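You operate a simulated robot arm through the tools that you are given. There is no shell and no other tool.

You run a simulated robot arm. Do the job below in one go: nothing can be reset, and whatever is moved stays where it is left.

JOB
Load the white chalk into its holder and clamp the holder in the gripper.
Fine: slide tray pushed home, jaw knob wound till the lamp is green.
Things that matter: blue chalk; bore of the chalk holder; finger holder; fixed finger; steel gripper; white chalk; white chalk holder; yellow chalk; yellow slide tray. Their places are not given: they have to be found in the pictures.

The check looks at the end state, three seconds after you hand in, the way a careful person would. Anything else that was tipped, shoved, dropped, spilled or broken makes it a failure.

ROBOT AND FRAMES
A 6-joint arm with a two-finger parallel gripper, fixed in place. Base frame: the origin is at the foot of the arm, x ahead of it, y to its left, z up. Units: mm, rad, N and s.
With the tool pointing down near the work surface it reaches from about 360 to 760 mm from the base axis. Its first joint turns from -1.152 to 1.152 rad. Payload 2.45 kg.
The TCP is the grasp point between the finger pads, 24 mm short of the fingertips. In the tool frame z runs along the fingers and y along their closing line. The gripper opens to 68 mm. The fingers are 17 mm wide and 10 mm thick; the gripper's body (40 by 70 mm) begins 41 mm behind the TCP.
Orientation is told as [roll, pitch, yaw] about the base's x, y, z axes, in that order, counted from this pose: with the fingers straight down and closing along the base's y, the tool's x points along the base's -x, its y along +y and its z along -z.

CONTROLS
- The arm moves only by the tool move_arm. Its argument "targets" is text: rows parted by semicolons, each of 7 numbers parted by spaces: the shift along the tool's x, y, z in units of 25 mm (1.0 is 25 mm), then the turn, a rotation vector about the tool's x, y, z in units of 6 degrees (1.0 is 6 degrees), then the finger opening in mm, from 0 to 68. In form: tx ty tz ax ay az jaw; .... A call has 1 to 20 rows; each row shifts and turns the commanded pose from where the row before left it, along the tool's axes as they then stand. A call with a number of a shift or a turn outside -1 to 1 is refused whole. Rows are played at 5 a second. More than 50 mm and 0.15 rad between two rows, or a gripper value outside its range, and nothing of the call is played. A pose out of reach is approached as far as the arm can. The call stops where the force on the tool passes 40 N (or 10 N more than at its start, if that is more) or the arm is blocked; 0.2 s more then pass. The fingers move at their own pace (about 108 mm/s each) and stop on an object; they squeeze with about 33 N. The grip force told is the motor's: it shows also when the fingers shut on nothing. Time passes only in rows, and 0.2 s behind the last, so rows that do not move let the fingers close. It gives the time, the measured TCP pose, the force on the tool (base axes), the opening and the grip force at its end, in the units of the frame above (readings bear some noise), with the torque about the TCP (base axes, N m) and any sound that the robot's microphone picked up, and new pictures: "show" is both (left out), scene, wrist or none.
- Cameras (640 x 400 px; columns grow to the right, rows downward): "scene" is fixed at [185.3, 427.8, 1471.8]; the picture's right is [-0.57, -0.82, 0.00], its down [-0.42, 0.29, -0.86] and it looks along [0.71, -0.49, -0.51] (base axes); focal length 349 px, centre (320, 200). "wrist" rides on the gripper at [84, 11, -75] in the tool frame; the picture's right is [-0.13, 0.99, 0.00], its down [-0.60, -0.08, -0.79] and it looks along [-0.79, -0.10, 0.61] (tool axes); focal length 251 px, centre (320, 200).
- measure_at(camera, pixels): for up to 12 pixels [column, row] of the newest picture of that camera ("zoom" is the newest enlarged one), the place [x, y, z] in the base frame of the surface seen there, good to about 2 mm. No time passes.
- enlarge(camera, box): a new picture of the part [left, top, right, bottom] of that camera's present view, enlarged. No time passes.
- finish_job(): hands the job in; it is judged then, once.

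Open the gripper and draw the arm clear of the work before you hand the job in, unless the task says otherwise.

The tools are called after "Emit:" as a command line: name --argument value ..., lists and objects as JSON in quotes. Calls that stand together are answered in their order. move_arm: Moves the arm, as the interface text tells. Its arguments: {"type":"object","properties":{"targets":{"type":"string"},"show":{"type":"string","enum":["both","scene","wrist","none"]}},"required":["targets"]} The other tools are called the same way: measure_at (camera, pixels) gives the place of the surface under pixels of a picture; enlarge (camera, box) takes an enlarged picture of a part of a camera's view; finish_job () hands the job in.

At the start:

```text
time: 0.0
ee_pos: [491.8, 101.5, 1285.8]
tool_rot: [-0.001, 0.0, 0.0]
wrist_force: [0.0, 1.1, 0.7]
wrist_torque: [0.0, 0.0, -0.01]
opening: 68.1
grip_force: 0.0
```

scene: 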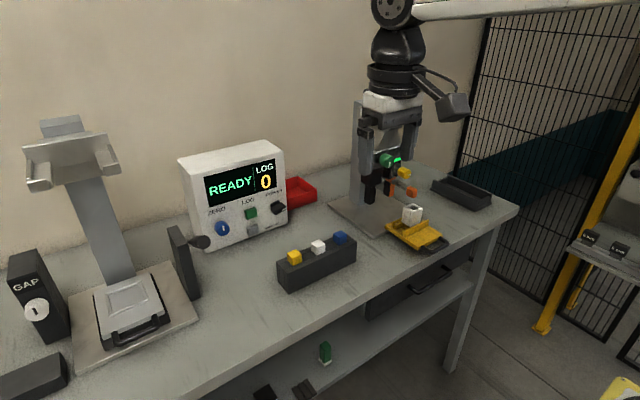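
wrist: 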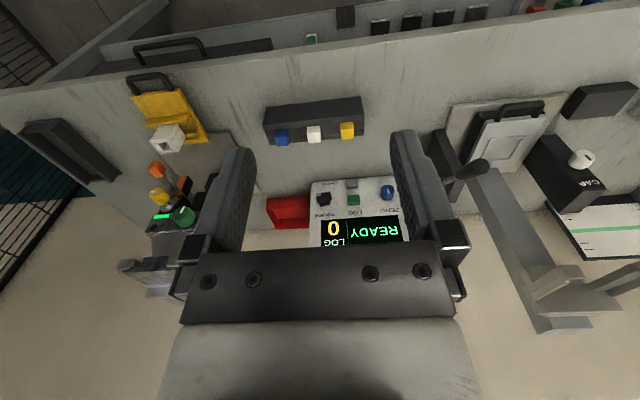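

The scene picture shows the chalk block around (315,262) with yellow, white and blue chalks, and the gripper station with the yellow tray around (395,215). I enlarge both to see details.

Emit:
enlarge --camera "scene" --box '[320, 90, 480, 260]'

Emit:
enlarge --camera "scene" --box '[260, 210, 380, 300]'

Emit:
enlarge --camera "wrist" --box '[90, 60, 270, 310]'

```text
2.35 times, centred on (400, 175) of scene
```

zoom: 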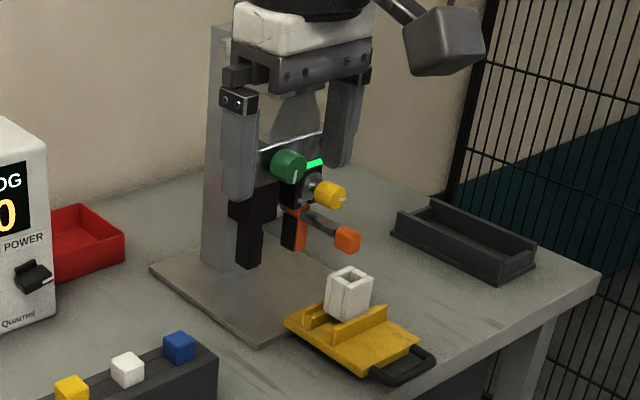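

```text
4.44 times, centred on (320, 255) of scene
```

zoom: 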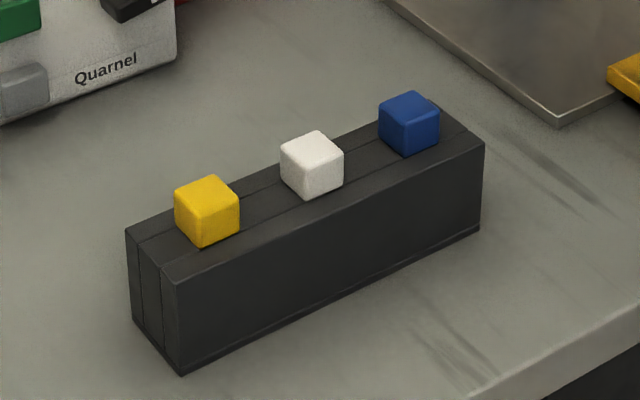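

```text
1.60 times, centred on (180, 185) of wrist
```

zoom: 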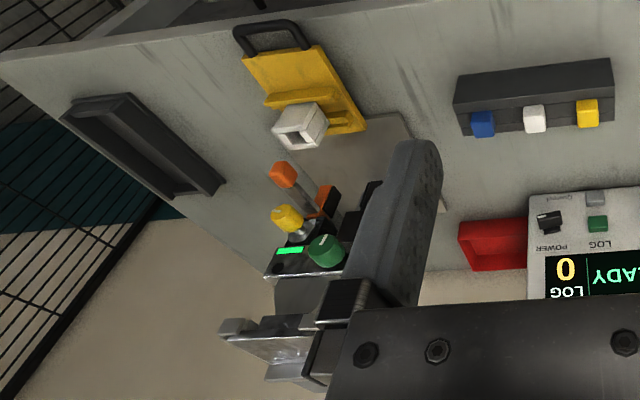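

I measure the key places: chalks, block, holder, tray, fingers, knobs.

Emit:
measure_at --camera "scene" --pixels '[[294, 257], [318, 246], [340, 238], [318, 275], [412, 210], [408, 219], [418, 232], [388, 224], [434, 244], [410, 192], [402, 172], [386, 160]]'

Emit:
measure_at --camera "wrist" --pixels '[[155, 168], [160, 195], [185, 215], [160, 216], [165, 138], [185, 100], [150, 80], [170, 180], [185, 182], [281, 137], [314, 133], [347, 130]]'

Emit:
enlarge --camera "scene" --box '[350, 130, 450, 192]'

Emit:
enlarge --camera "scene" --box '[370, 180, 470, 260]'

```text
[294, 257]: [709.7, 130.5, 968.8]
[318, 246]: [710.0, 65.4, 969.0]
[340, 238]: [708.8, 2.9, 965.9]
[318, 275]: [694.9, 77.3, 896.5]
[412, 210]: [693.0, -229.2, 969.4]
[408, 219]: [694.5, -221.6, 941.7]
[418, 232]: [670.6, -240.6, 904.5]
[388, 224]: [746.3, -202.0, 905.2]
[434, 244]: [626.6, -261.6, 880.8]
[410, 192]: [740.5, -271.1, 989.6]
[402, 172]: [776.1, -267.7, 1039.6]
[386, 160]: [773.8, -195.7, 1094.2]
```

```text
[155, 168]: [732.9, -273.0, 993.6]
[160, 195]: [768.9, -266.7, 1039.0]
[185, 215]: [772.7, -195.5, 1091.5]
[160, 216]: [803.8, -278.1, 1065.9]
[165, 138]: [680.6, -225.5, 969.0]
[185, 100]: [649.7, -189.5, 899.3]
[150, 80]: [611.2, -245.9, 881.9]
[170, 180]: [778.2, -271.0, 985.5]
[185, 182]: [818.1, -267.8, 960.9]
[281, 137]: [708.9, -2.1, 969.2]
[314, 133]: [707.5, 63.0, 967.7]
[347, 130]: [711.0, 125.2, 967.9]
```

```text
6.40 times, centred on (400, 161) of scene
```

zoom: 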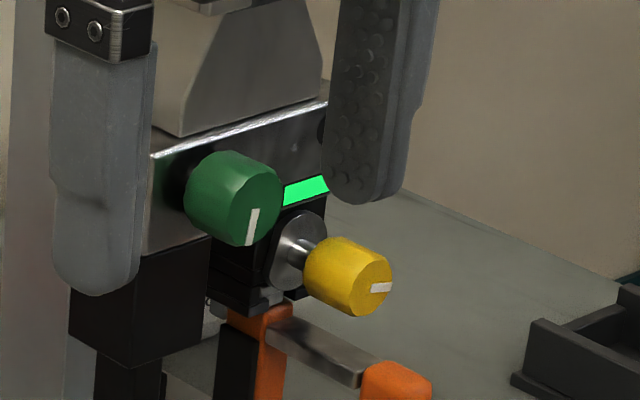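

```text
5.00 times, centred on (420, 220) of scene
```

zoom: 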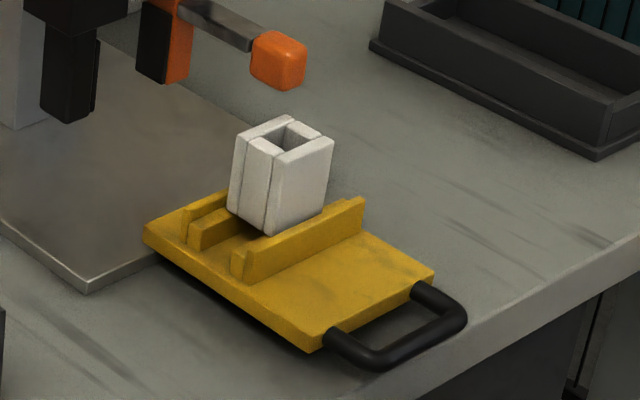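

The green knob (~[773,-196,1092]), yellow knob (~[770,-267,1039]) and orange lever (~[735,-272,990]) are on the far station. I move the arm to the right side with the fingers down, well in front of the station, for a closer wrist view.

Emit:
move_arm --targets "0.13 -0.97 0.3 0 0 0 68;0.13 -0.97 0.3 0 0 0 68;0.13 -0.97 0.3 0 0 0 68;0.13 -0.97 0.3 0 0 0 68;0.13 -0.97 0.3 0 0 0 68;0.13 -0.97 0.3 0 0 0 68;0.13 -0.97 0.3 0 0 0 68;0.13 -0.97 0.3 0 0 0 68;0.13 -0.97 0.3 0 0 0 68;0.13 -0.97 0.3 0 0 0 68;0.13 -0.97 0.3 0 0 0 68;0.13 -0.97 0.3 0 0 0 68;0.13 -0.97 0.3 0 0 0 68" --show "both"

```text
time: 2.8
ee_pos: [451.3, -214.0, 1188.4]
tool_rot: [0.0, 0.0, 0.001]
wrist_force: [0.4, 0.0, -0.5]
wrist_torque: [-0.01, -0.01, 0.01]
opening: 68.0
grip_force: 0.0
```

scene: 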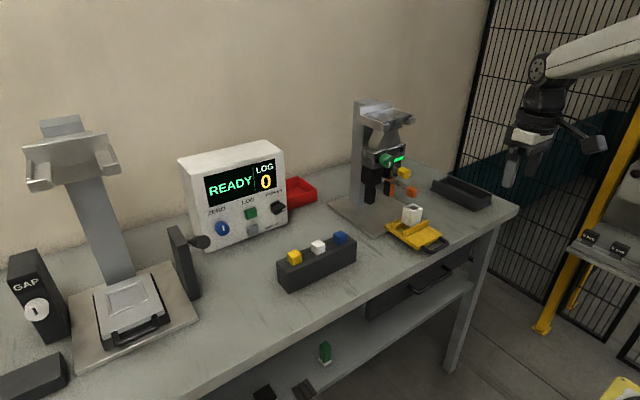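
wrist: 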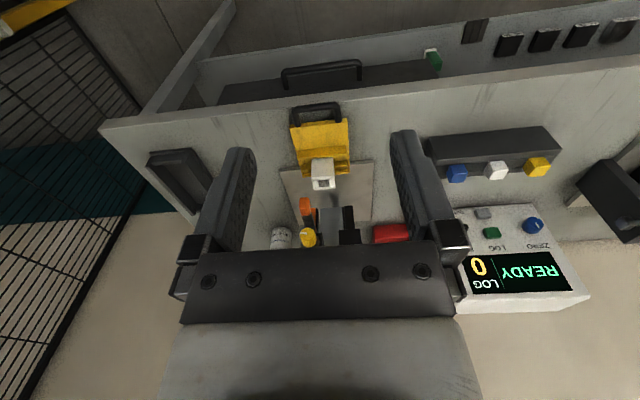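

The scene view of the station is now clear; I enlarge the right station and the left machine to understand the parts.

Emit:
enlarge --camera "scene" --box '[340, 90, 440, 152]'

Emit:
enlarge --camera "scene" --box '[345, 145, 445, 207]'

Emit:
enlarge --camera "scene" --box '[0, 110, 320, 380]'

Emit:
enlarge --camera "wrist" --box '[250, 90, 410, 250]'

```text
6.40 times, centred on (390, 121) of scene
```

zoom: 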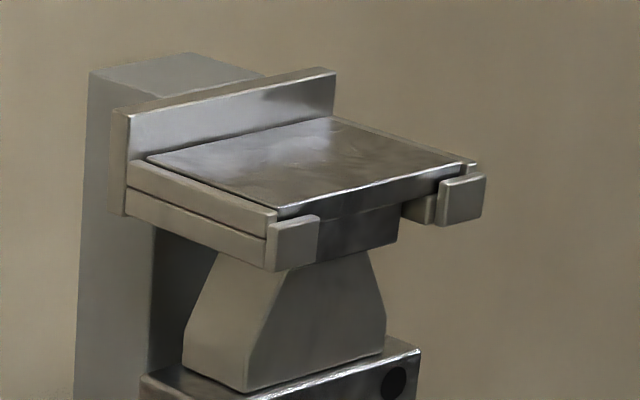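

```text
6.40 times, centred on (395, 176) of scene
```

zoom: 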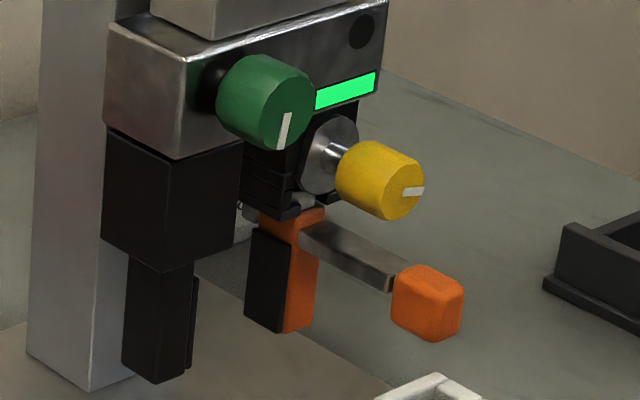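

```text
1.48 times, centred on (160, 245) of scene
```

zoom: 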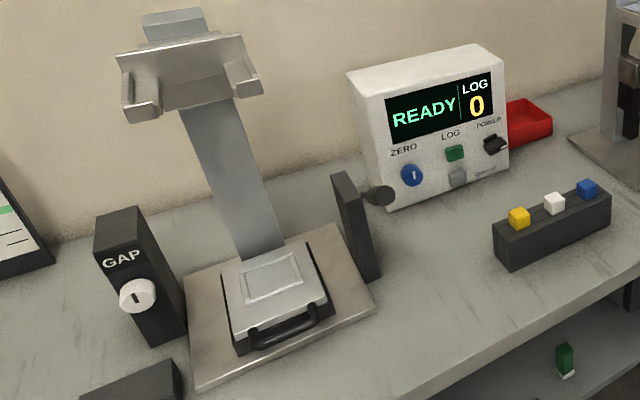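

```text
2.50 times, centred on (330, 170) of wrist
```

zoom: 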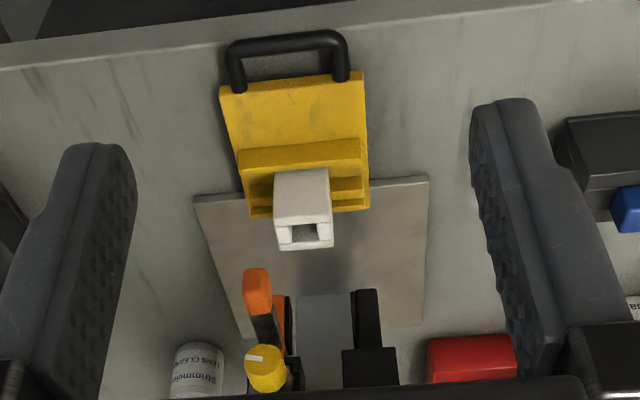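

I measure points on the steel gripper (fingers, lever, knobs, lamp) using scene pixels.

Emit:
measure_at --camera "scene" --pixels '[[369.5, 202.0], [373.1, 176], [391.9, 193.2], [386.4, 190], [411.4, 191.6], [399.7, 183.8], [389.0, 164.5], [409.5, 176.0], [398.9, 158.8], [401.3, 149.4], [396.0, 167.0], [366, 196]]'

Emit:
measure_at --camera "scene" --pixels '[[355, 222], [340, 212], [380, 240], [300, 310], [345, 200], [460, 190], [430, 180], [385, 205], [300, 270], [350, 250], [376, 232], [480, 210]]'

Emit:
enlarge --camera "scene" --box '[375, 195, 455, 255]'

```text
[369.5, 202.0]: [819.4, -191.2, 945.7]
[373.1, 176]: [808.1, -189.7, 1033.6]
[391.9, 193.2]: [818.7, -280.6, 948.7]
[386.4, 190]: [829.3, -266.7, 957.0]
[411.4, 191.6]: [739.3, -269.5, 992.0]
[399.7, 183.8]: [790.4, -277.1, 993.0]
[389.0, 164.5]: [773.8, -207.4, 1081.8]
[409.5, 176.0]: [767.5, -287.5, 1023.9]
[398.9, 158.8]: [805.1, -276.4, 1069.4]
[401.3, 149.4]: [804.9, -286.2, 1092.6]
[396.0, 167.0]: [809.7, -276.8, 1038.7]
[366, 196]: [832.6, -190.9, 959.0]
```

```text
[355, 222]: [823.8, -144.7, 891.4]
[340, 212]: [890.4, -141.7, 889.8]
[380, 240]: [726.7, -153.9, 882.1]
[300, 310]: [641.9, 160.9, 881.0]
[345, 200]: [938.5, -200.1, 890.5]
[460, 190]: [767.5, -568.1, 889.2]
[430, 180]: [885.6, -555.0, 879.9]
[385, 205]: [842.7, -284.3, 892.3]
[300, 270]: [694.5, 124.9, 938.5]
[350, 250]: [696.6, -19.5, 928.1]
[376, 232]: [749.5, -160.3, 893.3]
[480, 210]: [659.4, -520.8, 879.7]
```

```text
6.67 times, centred on (415, 225) of scene
```

zoom: 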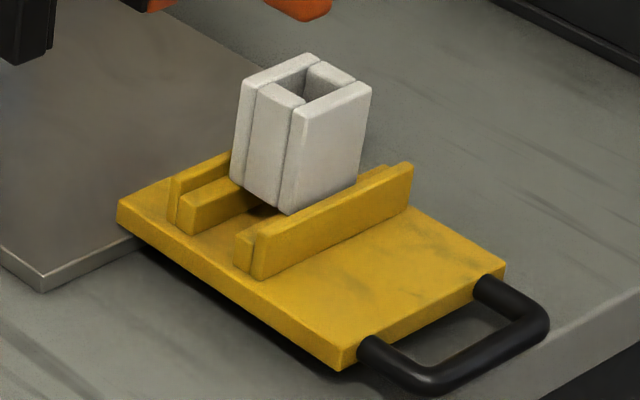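

The fingers stand around x≈820–840, y≈-195 and -270, z≈940–1030, plate at z≈890. I move nearer (about [580,-225,1040]) and tilt the fingers forward 20° so the wrist camera sees the gripper from the front.

Emit:
move_arm --targets "-0.86 -0.07 0.98 0 0 0 68;-0.86 -0.07 0.98 0 0 0 68;-0.86 -0.07 0.98 0 0 0 68;-0.86 -0.07 0.98 0 0 0 68;-0.86 -0.07 0.98 0 0 0 68;-0.86 -0.07 0.98 0 0 0 68;0 0 0 0 -0.83 0 68;0 0 0 0 -0.83 0 68;0 0 0 0 -0.83 0 68;0 0 0 0 -0.83 0 68" --show "both"

```text
time: 5.0
ee_pos: [579.6, -224.6, 1042.0]
tool_rot: [-0.002, -0.35, -0.001]
wrist_force: [-0.1, -0.2, 0.5]
wrist_torque: [-0.02, 0.0, -0.01]
opening: 67.9
grip_force: 0.1
```

scene: 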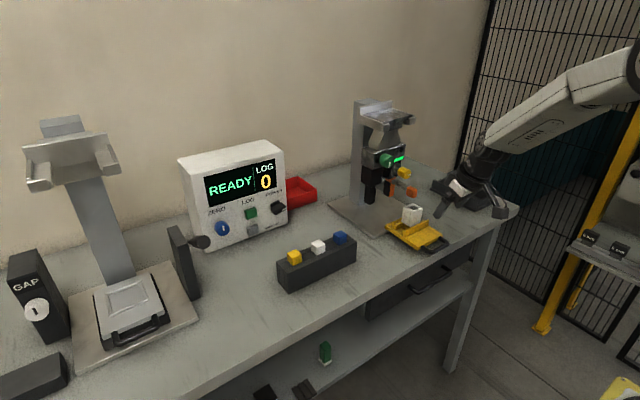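
wrist: 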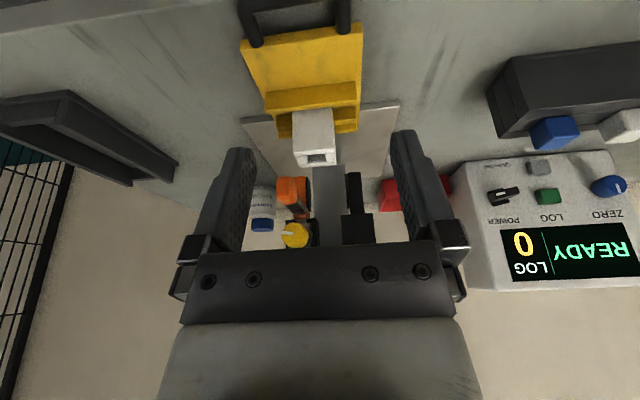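

The wrist view now shows the tray, holder and fingers; the gripper body is hidden behind the palm. I tilt another 25° and lower a little to see it straight on.

Emit:
move_arm --targets "0.29 0 0.21 0 0 0 68;0.29 0 0.21 0 0 0 68;0.29 0 0.21 0 0 0 68;0.29 0 0.21 0 0 0 68;0 0 0 0 -0.83 0 68;0 0 0 0 -0.83 0 68;0 0 0 0 -0.83 0 68;0 0 0 0 -0.83 0 68;0 0 0 0 -0.83 0 68" --show "wrist"

```text
time: 7.0
ee_pos: [559.1, -224.2, 1013.0]
tool_rot: [0.0, -0.784, -0.001]
wrist_force: [0.5, 0.5, 0.0]
wrist_torque: [0.0, 0.01, 0.0]
opening: 67.9
grip_force: 0.0
```

wrist: 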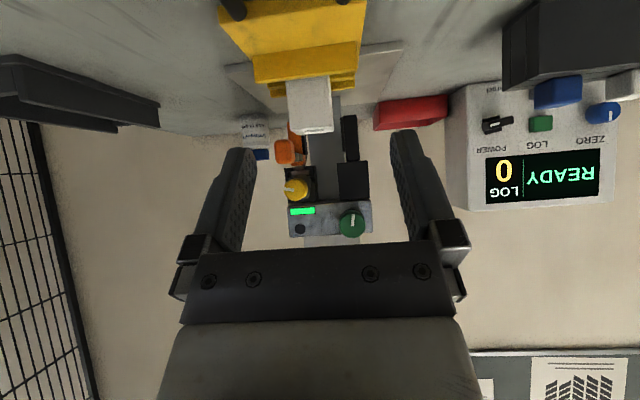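

Now the gripper's front is in view between the fingers (around (330,180)). I enlarge this region.

Emit:
enlarge --camera "wrist" --box '[260, 70, 400, 250]'

Emit:
enlarge --camera "wrist" --box '[270, 130, 390, 245]'

```text
2.22 times, centred on (330, 160) of wrist
```

zoom: 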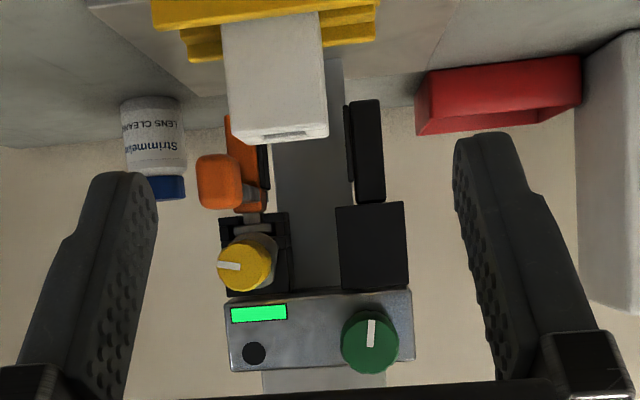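

```text
3.48 times, centred on (330, 188) of wrist
```

zoom: 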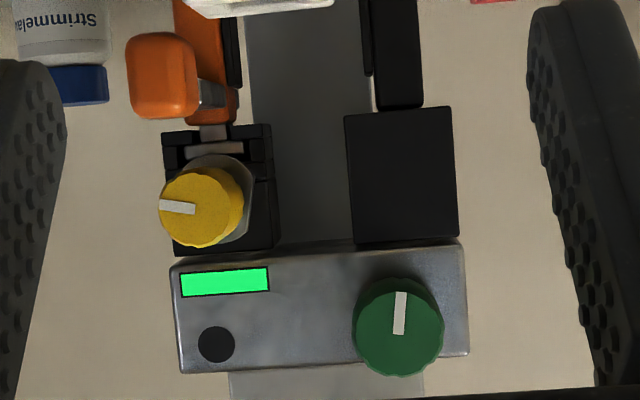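

I enlarge the finger holder, yellow knob and lamp more tightly in both cameras.

Emit:
enlarge --camera "wrist" --box '[270, 130, 330, 180]'

Emit:
enlarge --camera "wrist" --box '[275, 160, 325, 240]'

Emit:
enlarge --camera "scene" --box '[375, 155, 425, 205]'

```text
8.00 times, centred on (300, 155) of wrist
```

zoom: 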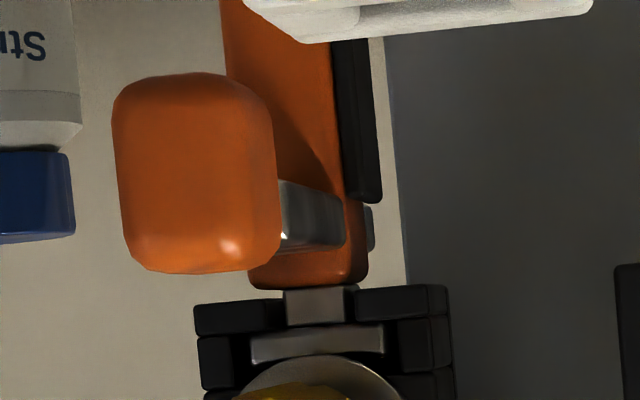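

```text
5.00 times, centred on (300, 200) of wrist
```

zoom: 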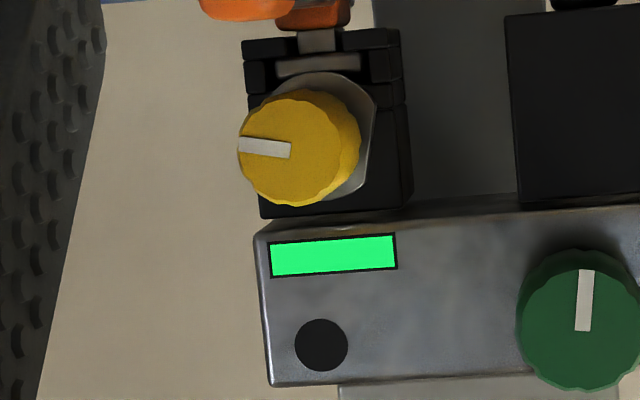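

```text
8.00 times, centred on (400, 180) of scene
```

zoom: 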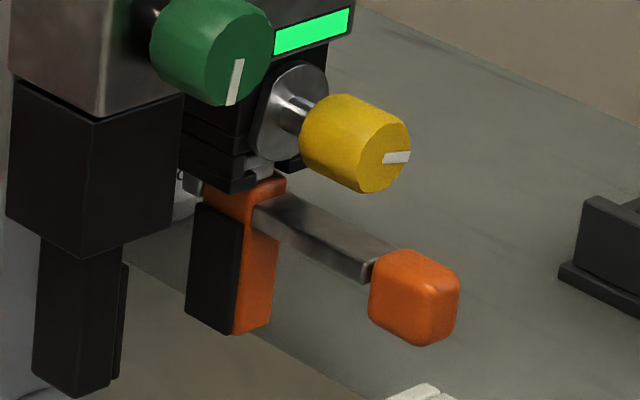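

The yellow knob looks like a latch for the removable orange finger, and the green knob on the steel body is then the likely jaw knob; the strip lamp is green and the round one dark. I measure more points from this front view: fingers' inner faces, green knob, holder.

Emit:
measure_at --camera "wrist" --pixels '[[352, 223], [340, 223], [364, 223], [352, 212], [302, 211], [300, 229], [296, 189], [300, 153], [354, 150], [346, 150], [312, 143], [350, 185]]'

Emit:
enlarge --camera "wrist" --box '[335, 190, 385, 245]'

```text
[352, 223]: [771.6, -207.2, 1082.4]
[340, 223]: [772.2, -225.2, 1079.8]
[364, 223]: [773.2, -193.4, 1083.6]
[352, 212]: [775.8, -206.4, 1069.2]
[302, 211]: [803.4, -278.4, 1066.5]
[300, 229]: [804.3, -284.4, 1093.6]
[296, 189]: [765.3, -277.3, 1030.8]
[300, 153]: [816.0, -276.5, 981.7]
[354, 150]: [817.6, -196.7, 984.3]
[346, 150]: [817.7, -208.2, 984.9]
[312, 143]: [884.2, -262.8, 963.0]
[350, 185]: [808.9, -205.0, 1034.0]
```

```text
7.27 times, centred on (360, 218) of wrist
```

zoom: 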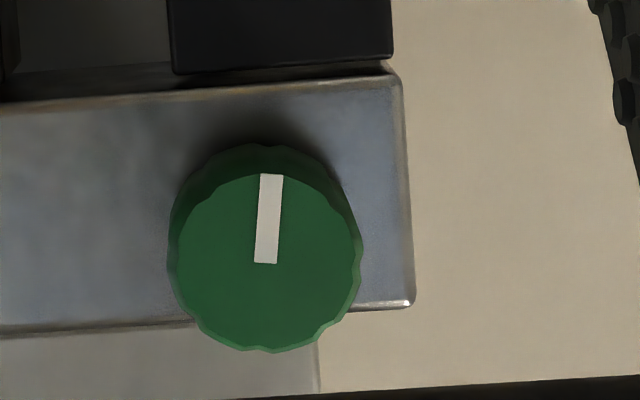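

The green knob face is centred near (352.4,226). Next I enlarge and measure the holder and tray from the present wrist view, and the holder from the scene camera.

Emit:
enlarge --camera "wrist" --box '[200, 0, 420, 140]'

Emit:
enlarge --camera "scene" --box '[395, 198, 431, 236]'

```text
2.86 times, centred on (310, 70) of wrist
```

zoom: 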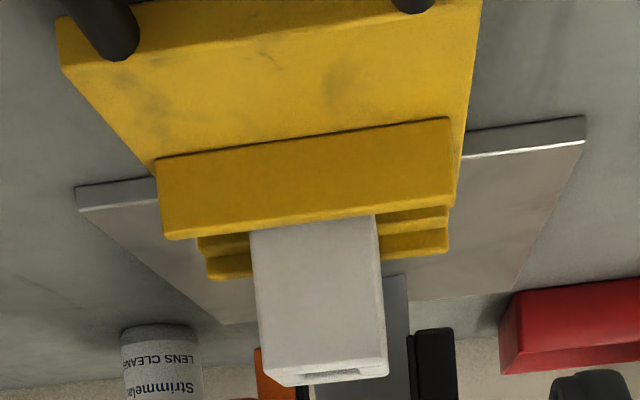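

```text
10.53 times, centred on (413, 217) of scene
```

zoom: 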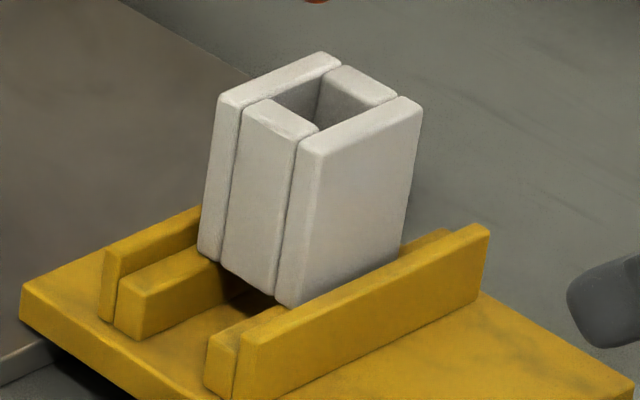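

I measure holder top corners and bore edges on this zoom (top face corners (222,98),(328,55),(418,102),(318,150); bore around (315,110)).

Emit:
measure_at --camera "zoom" --pixels '[[226, 102], [326, 58], [412, 102], [316, 146], [258, 112], [345, 72], [390, 95], [300, 130], [285, 85], [365, 120], [325, 100], [210, 245]]'

Emit:
measure_at --camera "zoom" --pixels '[[285, 300], [395, 245], [240, 270], [215, 345], [480, 240], [240, 285], [110, 250], [195, 215], [160, 290], [100, 330], [300, 350], [500, 340]]'

```text
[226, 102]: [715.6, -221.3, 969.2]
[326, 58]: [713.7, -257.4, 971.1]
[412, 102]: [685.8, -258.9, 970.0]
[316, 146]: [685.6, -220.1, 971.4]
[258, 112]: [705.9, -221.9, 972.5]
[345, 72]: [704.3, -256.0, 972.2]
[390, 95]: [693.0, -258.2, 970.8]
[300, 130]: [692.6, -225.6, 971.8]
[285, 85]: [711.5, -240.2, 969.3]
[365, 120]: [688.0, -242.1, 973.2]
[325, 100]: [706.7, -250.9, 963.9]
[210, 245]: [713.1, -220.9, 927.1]
```

```text
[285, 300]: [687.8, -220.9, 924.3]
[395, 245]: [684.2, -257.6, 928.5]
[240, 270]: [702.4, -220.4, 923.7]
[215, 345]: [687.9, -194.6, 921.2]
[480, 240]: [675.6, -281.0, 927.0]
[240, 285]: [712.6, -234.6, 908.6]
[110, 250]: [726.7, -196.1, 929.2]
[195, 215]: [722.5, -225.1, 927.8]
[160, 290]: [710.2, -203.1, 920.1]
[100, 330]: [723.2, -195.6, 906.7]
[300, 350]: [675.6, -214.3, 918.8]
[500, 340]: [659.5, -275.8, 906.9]
```

Holder spans about x 685–716, y −220…−259, z 920–971. I enlarge the chalks and holder bore further to size them.

Emit:
enlarge --camera "scene" --box '[308, 234, 332, 258]'

Emit:
enlarge --camera "scene" --box '[402, 200, 424, 216]'

```text
16.00 times, centred on (320, 246) of scene
```

zoom: 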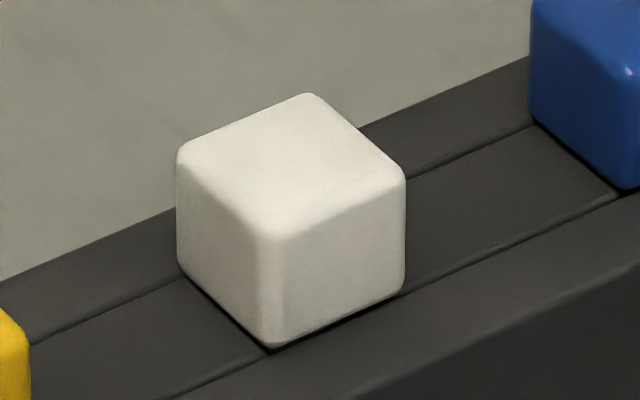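

```text
16.00 times, centred on (413, 208) of scene
```

zoom: 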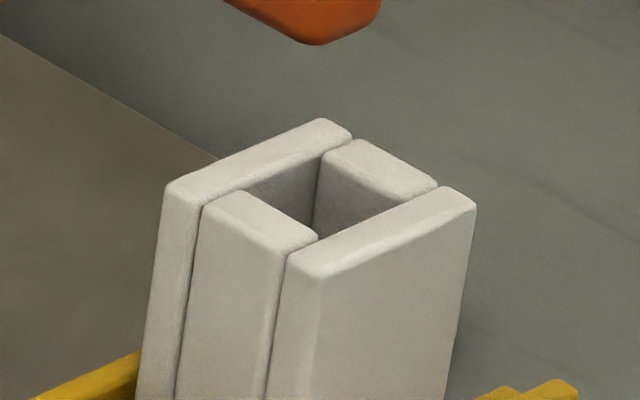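

I measure the white chalk's faces via the scene to size it (pixels at edges of the zoomed chalk converted to scene columns).

Emit:
measure_at --camera "scene" --pixels '[[311.4, 243.2], [319.2, 240.0], [325.0, 244.3], [316.9, 247.9], [318.0, 244.0], [313.5, 250.0], [321.5, 250.5], [311.5, 248.0], [316.9, 254.6], [325.0, 250.5], [316.0, 256.5], [327.0, 247.0]]'

Emit:
measure_at --camera "zoom" --pixels '[[170, 188], [318, 122], [470, 203], [318, 265], [292, 256], [432, 188], [203, 203], [345, 138], [240, 200], [312, 240], [335, 150], [405, 192]]'

```text
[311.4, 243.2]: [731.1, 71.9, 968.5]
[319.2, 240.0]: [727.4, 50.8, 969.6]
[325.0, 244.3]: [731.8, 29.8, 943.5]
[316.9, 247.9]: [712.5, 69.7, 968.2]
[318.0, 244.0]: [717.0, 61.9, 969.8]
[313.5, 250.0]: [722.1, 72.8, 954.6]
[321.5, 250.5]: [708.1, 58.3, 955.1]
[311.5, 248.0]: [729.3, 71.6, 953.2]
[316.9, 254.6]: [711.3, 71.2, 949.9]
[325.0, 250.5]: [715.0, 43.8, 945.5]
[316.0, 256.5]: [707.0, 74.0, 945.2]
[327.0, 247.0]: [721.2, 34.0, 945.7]
```

```text
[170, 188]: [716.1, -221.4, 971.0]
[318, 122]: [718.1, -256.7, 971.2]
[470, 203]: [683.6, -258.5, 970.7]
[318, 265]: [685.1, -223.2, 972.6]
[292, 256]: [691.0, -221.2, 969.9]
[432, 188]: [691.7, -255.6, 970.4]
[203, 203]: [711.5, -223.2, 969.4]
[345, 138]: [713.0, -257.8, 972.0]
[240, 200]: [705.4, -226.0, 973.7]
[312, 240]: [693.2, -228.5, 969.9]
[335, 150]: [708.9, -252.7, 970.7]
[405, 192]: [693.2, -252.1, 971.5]
```

The chalk measures roughly 22 mm wide (x 709–731, y 50–72, top z 969, block top ~946), and the bore needs a better look. I raise the arm and tilt it back so the wrist camera looks steeply down on the holder.

Emit:
move_arm --targets "0 0 0 0 0.985 0 68;0 0 0 0 0.985 0 68;0 0 0 0 0.985 0 68;0 0 0 0 0.985 0 68;0 0 0 0 0.985 0 68;0 0 0 0 0.985 0 68;0 0 0 0 0.985 0 68;0 0 0 0 0.985 0 68;0 0 0 0 0.985 0 68;0 0 0 0 0.985 0 68;0 0 0 0 0.985 0 68;0.05 0 -0.93 0 0 0 68;0.05 0 -0.93 0 0 0 68;0.05 0 -0.93 0 0 0 68;0.05 0 -0.93 0 0 0 68;0.05 0 -0.93 0 0 0 68" --show "wrist"

```text
time: 10.4
ee_pos: [594.9, -226.4, 1123.4]
tool_rot: [0.0, 0.352, 0.0]
wrist_force: [-0.6, 0.4, -0.1]
wrist_torque: [0.02, 0.0, -0.02]
opening: 68.0
grip_force: 0.0
```

wrist: 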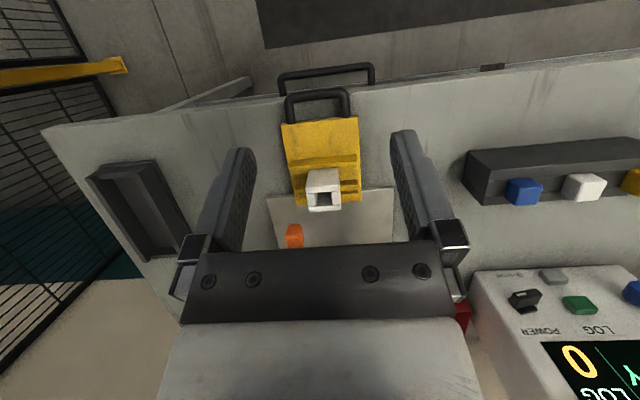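

The holder is visible at about (322,190) and the white chalk at (585,187). I enlarge both.

Emit:
enlarge --camera "wrist" --box '[298, 165, 346, 215]'

Emit:
enlarge --camera "wrist" --box '[480, 150, 640, 230]'

Emit:
enlarge --camera "wrist" --box '[270, 80, 380, 220]'

```text
8.00 times, centred on (322, 190) of wrist
```

zoom: 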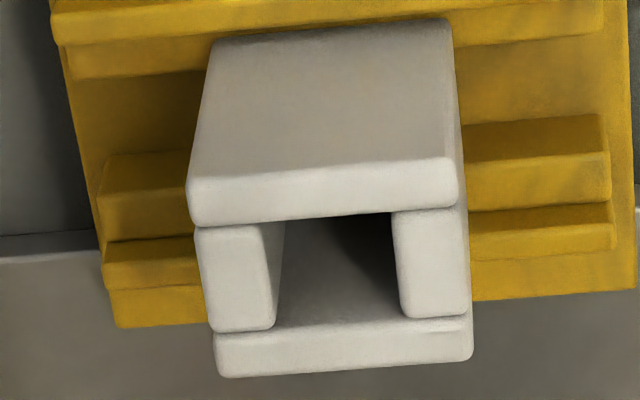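

```text
4.00 times, centred on (560, 190) of wrist
```

zoom: 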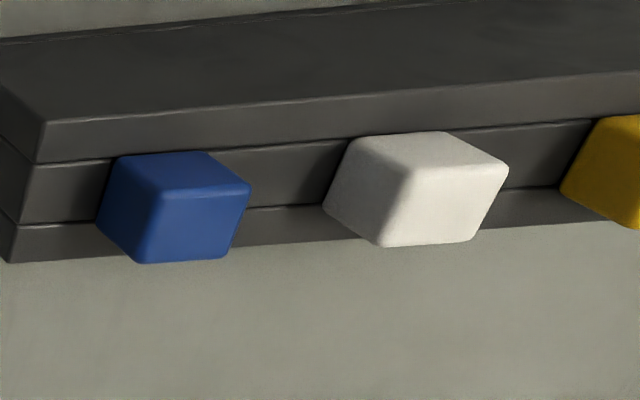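

```text
2.86 times, centred on (325, 150) of wrist
```

zoom: 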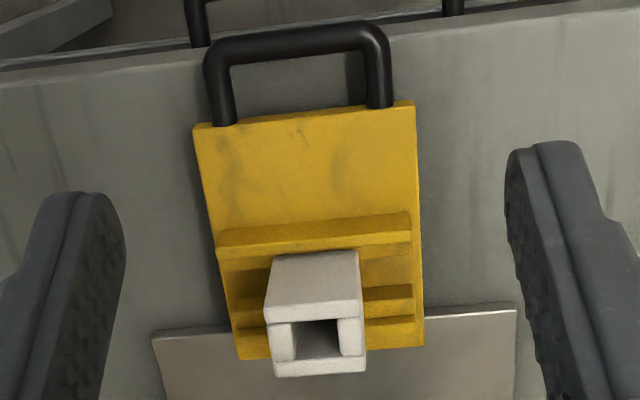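

The bore looks ~18–19 mm square while the chalk head looks ~22 mm, so the chalk likely has a thinner stem below. I measure the white chalk's faces from this view to fix its centre.

Emit:
measure_at --camera "wrist" --pixels '[[589.5, 193.5], [574, 191], [584, 188.5], [601, 187], [596, 198], [578, 200], [586, 181], [572, 184], [564, 200], [545, 195], [590, 203], [604, 184]]'

Emit:
measure_at --camera "wrist" --pixels '[[306, 188], [312, 188], [330, 188], [338, 188], [312, 212], [336, 208], [320, 192.5], [324, 206], [311, 196], [334, 196], [348, 185], [316, 195]]'

```text
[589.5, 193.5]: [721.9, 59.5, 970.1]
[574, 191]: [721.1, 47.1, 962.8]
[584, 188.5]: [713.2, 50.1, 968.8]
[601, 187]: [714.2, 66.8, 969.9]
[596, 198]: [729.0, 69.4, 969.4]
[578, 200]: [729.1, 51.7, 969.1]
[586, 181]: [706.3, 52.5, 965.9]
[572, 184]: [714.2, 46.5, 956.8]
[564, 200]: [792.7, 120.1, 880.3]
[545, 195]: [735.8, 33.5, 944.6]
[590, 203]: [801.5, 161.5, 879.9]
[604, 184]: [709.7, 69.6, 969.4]
```

```text
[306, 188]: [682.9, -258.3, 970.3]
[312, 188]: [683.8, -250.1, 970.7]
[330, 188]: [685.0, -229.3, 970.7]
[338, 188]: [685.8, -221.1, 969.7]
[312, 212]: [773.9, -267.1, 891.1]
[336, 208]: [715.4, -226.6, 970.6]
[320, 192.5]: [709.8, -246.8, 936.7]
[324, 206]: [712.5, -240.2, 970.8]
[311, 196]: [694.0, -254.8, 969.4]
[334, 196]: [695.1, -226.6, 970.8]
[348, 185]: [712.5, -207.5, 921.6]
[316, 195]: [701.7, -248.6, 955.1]
```

White chalk: x 707–731, y 47–72 → centre ≈ (719, 59.6), top 969.5, block top ≈ 945. I straighten the tool and move above it at z≈1060, opening 50 mm.

Emit:
move_arm --targets "0 0 0 0 -0.84 0 60;0 0 0 0 -0.84 0 60;0 0 0 0 -0.84 0 60;0 0 0 0 -0.84 0 60;-0.413 0.953 0.2 0 0 0 50;-0.413 0.953 0.2 0 0 0 50;-0.413 0.953 0.2 0 0 0 50;-0.413 0.953 0.2 0 0 0 50;-0.413 0.953 0.2 0 0 0 50;-0.413 0.953 0.2 0 0 0 50;-0.413 0.953 0.2 0 0 0 50;-0.413 0.953 0.2 0 0 0 50;-0.413 0.953 0.2 0 0 0 50;-0.413 0.953 0.2 0 0 0 50;-0.413 0.953 0.2 0 0 0 50;-0.413 0.953 0.2 0 0 0 50" --show "both"

```text
time: 13.8
ee_pos: [716.6, 61.8, 1062.8]
tool_rot: [0.0, 0.001, -0.001]
wrist_force: [0.4, 0.5, 0.1]
wrist_torque: [0.0, -0.02, -0.01]
opening: 50.1
grip_force: 0.0
```

scene: 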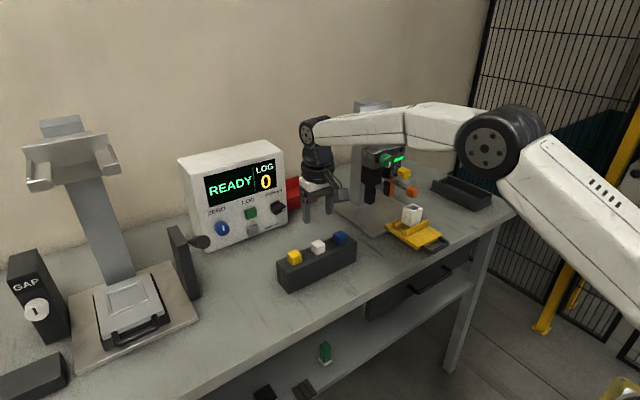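
wrist: 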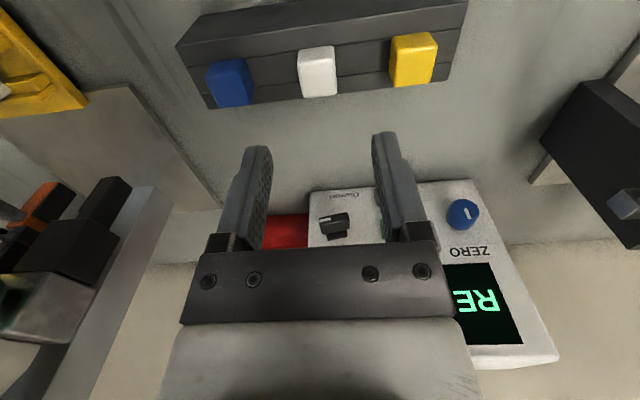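

The white chalk sits at about (318,70) in the wrist view. I enlarge and measure it again from here for a tighter centre.

Emit:
enlarge --camera "wrist" --box '[280, 30, 360, 110]'

Emit:
measure_at --camera "wrist" --pixels '[[302, 80], [320, 80], [335, 80], [302, 92], [320, 92], [335, 92], [318, 60], [303, 60], [333, 60], [305, 95], [336, 94], [346, 85]]'

```text
5.00 times, centred on (320, 70) of wrist
```

zoom: 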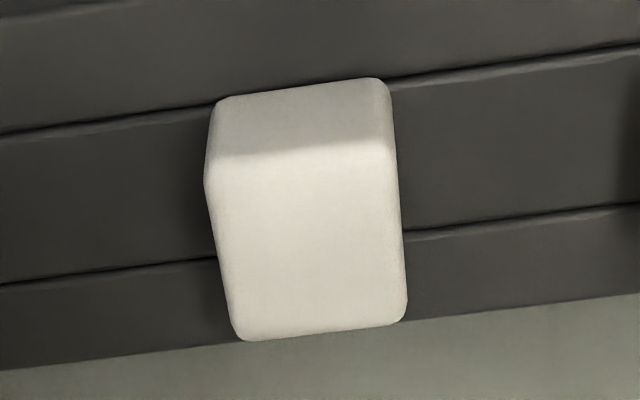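

```text
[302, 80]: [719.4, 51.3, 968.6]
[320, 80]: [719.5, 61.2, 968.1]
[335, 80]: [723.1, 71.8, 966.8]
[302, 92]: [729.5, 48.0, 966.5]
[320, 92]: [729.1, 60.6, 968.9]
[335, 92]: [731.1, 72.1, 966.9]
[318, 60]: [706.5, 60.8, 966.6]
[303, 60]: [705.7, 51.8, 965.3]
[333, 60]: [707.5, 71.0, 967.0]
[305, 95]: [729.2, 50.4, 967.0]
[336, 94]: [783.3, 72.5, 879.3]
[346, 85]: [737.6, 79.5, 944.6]
```

Chalk centre refined to about (719, 61). I descend with 48 mm opening to z≈972 (tips ~3 mm above the block top), then close.

Emit:
move_arm --targets "-0.1 -0.03 0.9 0 0 0 48;0 0 0.9 0 0 0 48;0 0 0.9 0 0 0 48;0 0 0.6 0 0 0 48;0 0 0.33 0 0 0 48;0 0 0 0 0 0 48" --show "both"

```text
time: 15.2
ee_pos: [720.3, 60.8, 973.3]
tool_rot: [0.0, -0.001, 0.001]
wrist_force: [0.8, -0.3, -0.3]
wrist_torque: [0.02, -0.02, 0.0]
opening: 47.9
grip_force: 0.0
```

scene: 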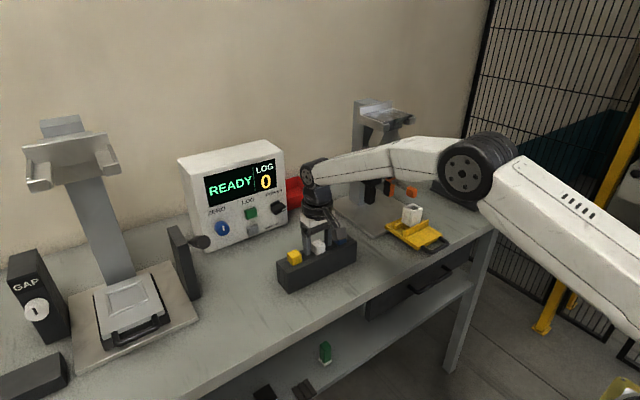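
wrist: 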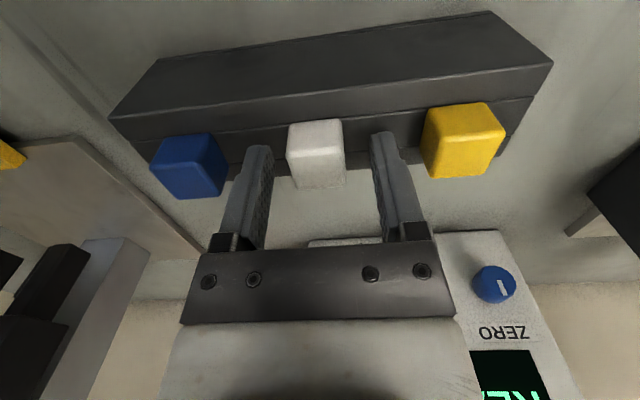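

The white chalk stands between the pads, about centred. I close the fingers and let them settle.

Emit:
move_arm --targets "0 0 0.04 0 0 0 30;0 0 0 0 0 0 18;0 0 0 0 0 0 14;0 0 0 0 0 0 14" --show "both"

```text
time: 16.2
ee_pos: [721.5, 61.7, 973.0]
tool_rot: [0.0, 0.0, -0.001]
wrist_force: [1.0, 0.5, 2.2]
wrist_torque: [0.01, 0.0, -0.01]
opening: 24.8
grip_force: 33.1
```

scene: 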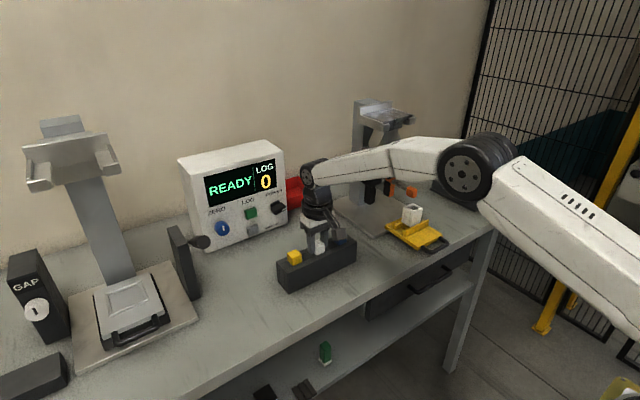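
wrist: 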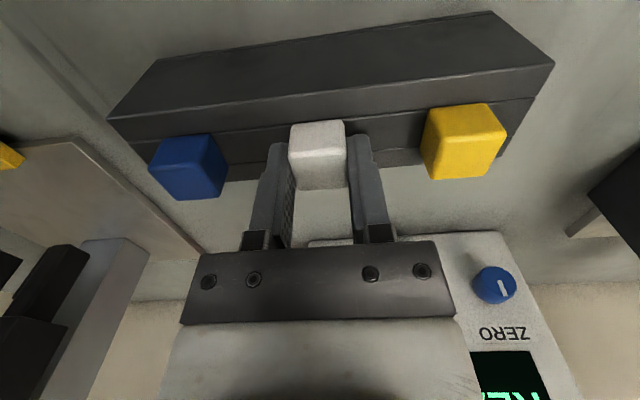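

The fingers hold the chalk at 24.8 mm with 33 N. I lift straight up.

Emit:
move_arm --targets "0 0 -0.4 0 0 0 14;0 0 -0.6 0 0 0 14;0 0 -0.8 0 0 0 14;0 0 -0.8 0 0 0 14;0 0 -0.8 0 0 0 14;0 0 -0.8 0 0 0 14" --show "both"

```text
time: 17.6
ee_pos: [719.0, 60.5, 1076.8]
tool_rot: [0.0, 0.001, 0.001]
wrist_force: [-0.2, 0.4, -0.1]
wrist_torque: [0.02, 0.01, -0.04]
opening: 24.8
grip_force: 33.0
```

scene: 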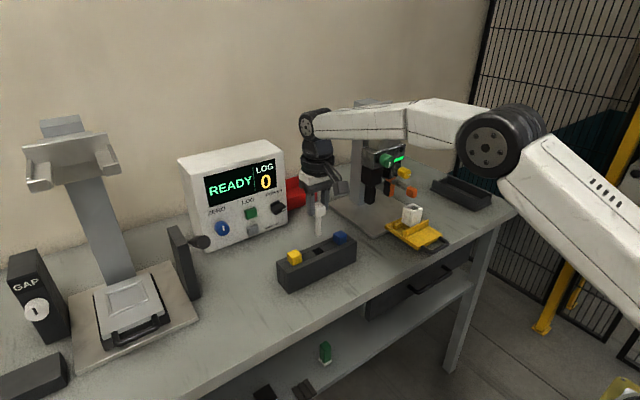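
wrist: 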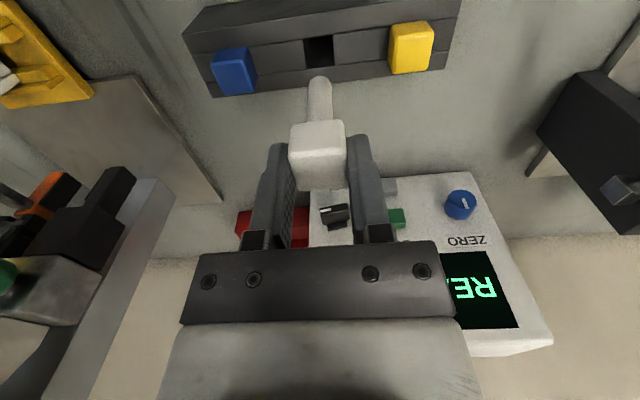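

The chalk has a thinner round stem below its head. I enlarge it in both cameras to size the stem.

Emit:
enlarge --camera "scene" --box '[295, 185, 350, 255]'

Emit:
enlarge --camera "wrist" --box '[270, 30, 370, 200]'

Emit:
measure_at --camera "wrist" --pixels '[[320, 80], [319, 100], [313, 90], [326, 90], [319, 86], [318, 140], [303, 140], [334, 140]]'

Emit:
measure_at --camera "scene" --pixels '[[319, 210], [319, 222], [319, 230], [319, 233], [319, 236], [319, 200]]'

```text
5.71 times, centred on (322, 220) of scene
```

zoom: 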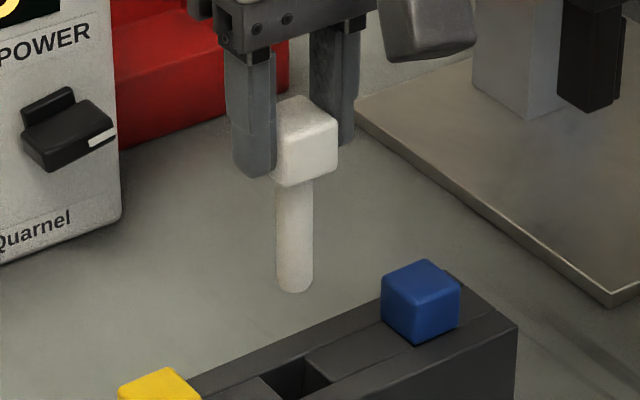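

```text
2.35 times, centred on (320, 115) of wrist
```

zoom: 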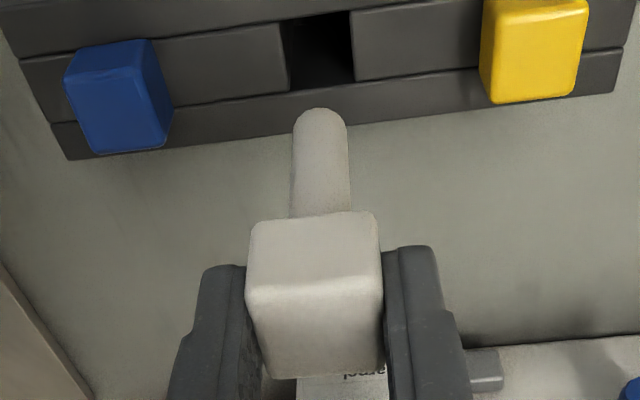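

```text
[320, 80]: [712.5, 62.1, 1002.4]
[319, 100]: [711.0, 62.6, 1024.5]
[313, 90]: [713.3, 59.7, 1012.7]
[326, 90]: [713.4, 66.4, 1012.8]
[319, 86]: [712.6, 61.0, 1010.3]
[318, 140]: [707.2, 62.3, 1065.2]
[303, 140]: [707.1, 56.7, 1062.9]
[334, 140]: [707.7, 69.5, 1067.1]
```

```text
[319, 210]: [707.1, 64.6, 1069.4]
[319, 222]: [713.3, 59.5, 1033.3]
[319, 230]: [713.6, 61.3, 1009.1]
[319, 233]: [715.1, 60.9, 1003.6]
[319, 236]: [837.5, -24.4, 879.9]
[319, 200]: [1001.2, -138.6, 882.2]
```

The stem is round, ≈13 mm across and ≈48 mm long with the tip near z≈1001, so it fits the ~18 mm bore. I carry it across at this height to above the holder (700,-239.6).

Emit:
move_arm --targets "0.06 -0.924 0 0 0 0 14;0.06 -0.924 0 0 0 0 14;0.06 -0.924 0 0 0 0 14;0.06 -0.924 0 0 0 0 14;0.06 -0.924 0 0 0 0 14;0.06 -0.924 0 0 0 0 14;0.06 -0.924 0 0 0 0 14;0.06 -0.924 0 0 0 0 14;0.06 -0.924 0 0 0 0 14;0.06 -0.924 0 0 0 0 14;0.06 -0.924 0 0 0 0 14;0.06 -0.924 0 0 0 0 14;0.06 -0.924 0 0 0 0 14;0 0 0 0 0 0 14" --show "both"

```text
time: 20.6
ee_pos: [700.7, -239.8, 1077.0]
tool_rot: [0.001, -0.001, -0.001]
wrist_force: [-0.7, 0.5, 0.0]
wrist_torque: [0.02, 0.0, -0.03]
opening: 25.0
grip_force: 33.1
```

scene: 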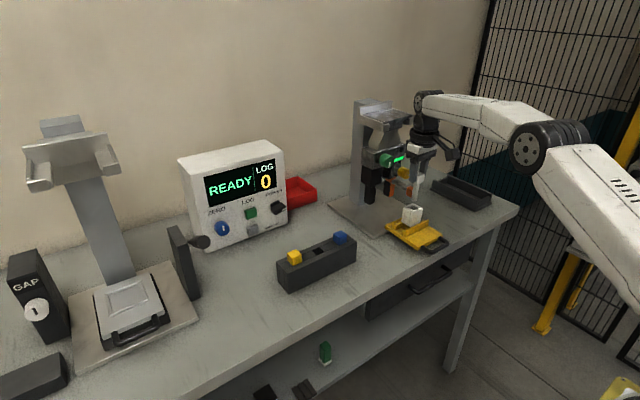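
wrist: 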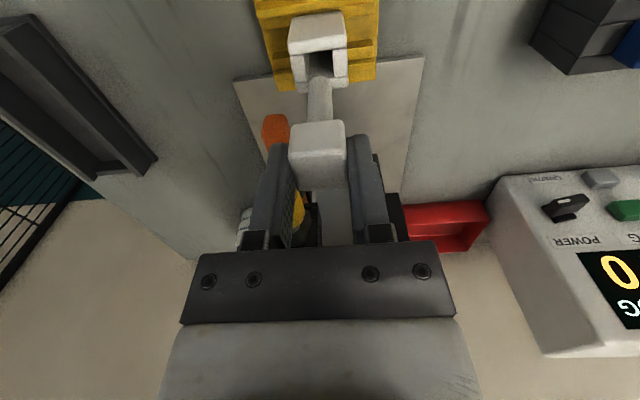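

The stem hangs above the holder (tip near (318,80), bore near (318,62)). I enlarge both views and measure stem tip and bore edges.

Emit:
enlarge --camera "wrist" --box '[280, 5, 360, 105]'

Emit:
enlarge --camera "scene" --box '[390, 150, 440, 235]'

Emit:
measure_at --camera "wrist" --pixels '[[318, 84], [318, 95], [318, 105], [290, 50], [346, 47], [296, 88], [344, 84], [297, 70], [301, 60], [337, 60], [338, 75], [318, 48]]'

```text
4.00 times, centred on (320, 55) of wrist
```

zoom: 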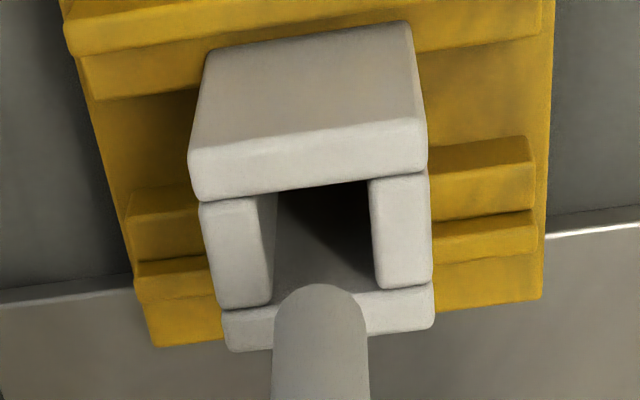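

```text
4.71 times, centred on (415, 192) of scene
```

zoom: 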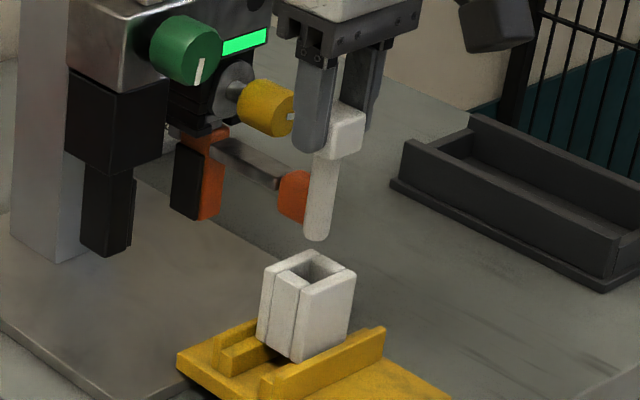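

```text
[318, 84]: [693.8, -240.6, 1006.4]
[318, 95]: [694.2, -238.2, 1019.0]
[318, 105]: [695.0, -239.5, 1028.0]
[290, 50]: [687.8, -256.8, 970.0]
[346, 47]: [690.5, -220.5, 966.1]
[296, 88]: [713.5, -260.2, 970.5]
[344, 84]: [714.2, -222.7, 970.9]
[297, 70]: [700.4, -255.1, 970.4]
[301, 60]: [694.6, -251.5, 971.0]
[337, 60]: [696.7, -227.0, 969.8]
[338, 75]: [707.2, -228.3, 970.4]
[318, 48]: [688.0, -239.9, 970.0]
```

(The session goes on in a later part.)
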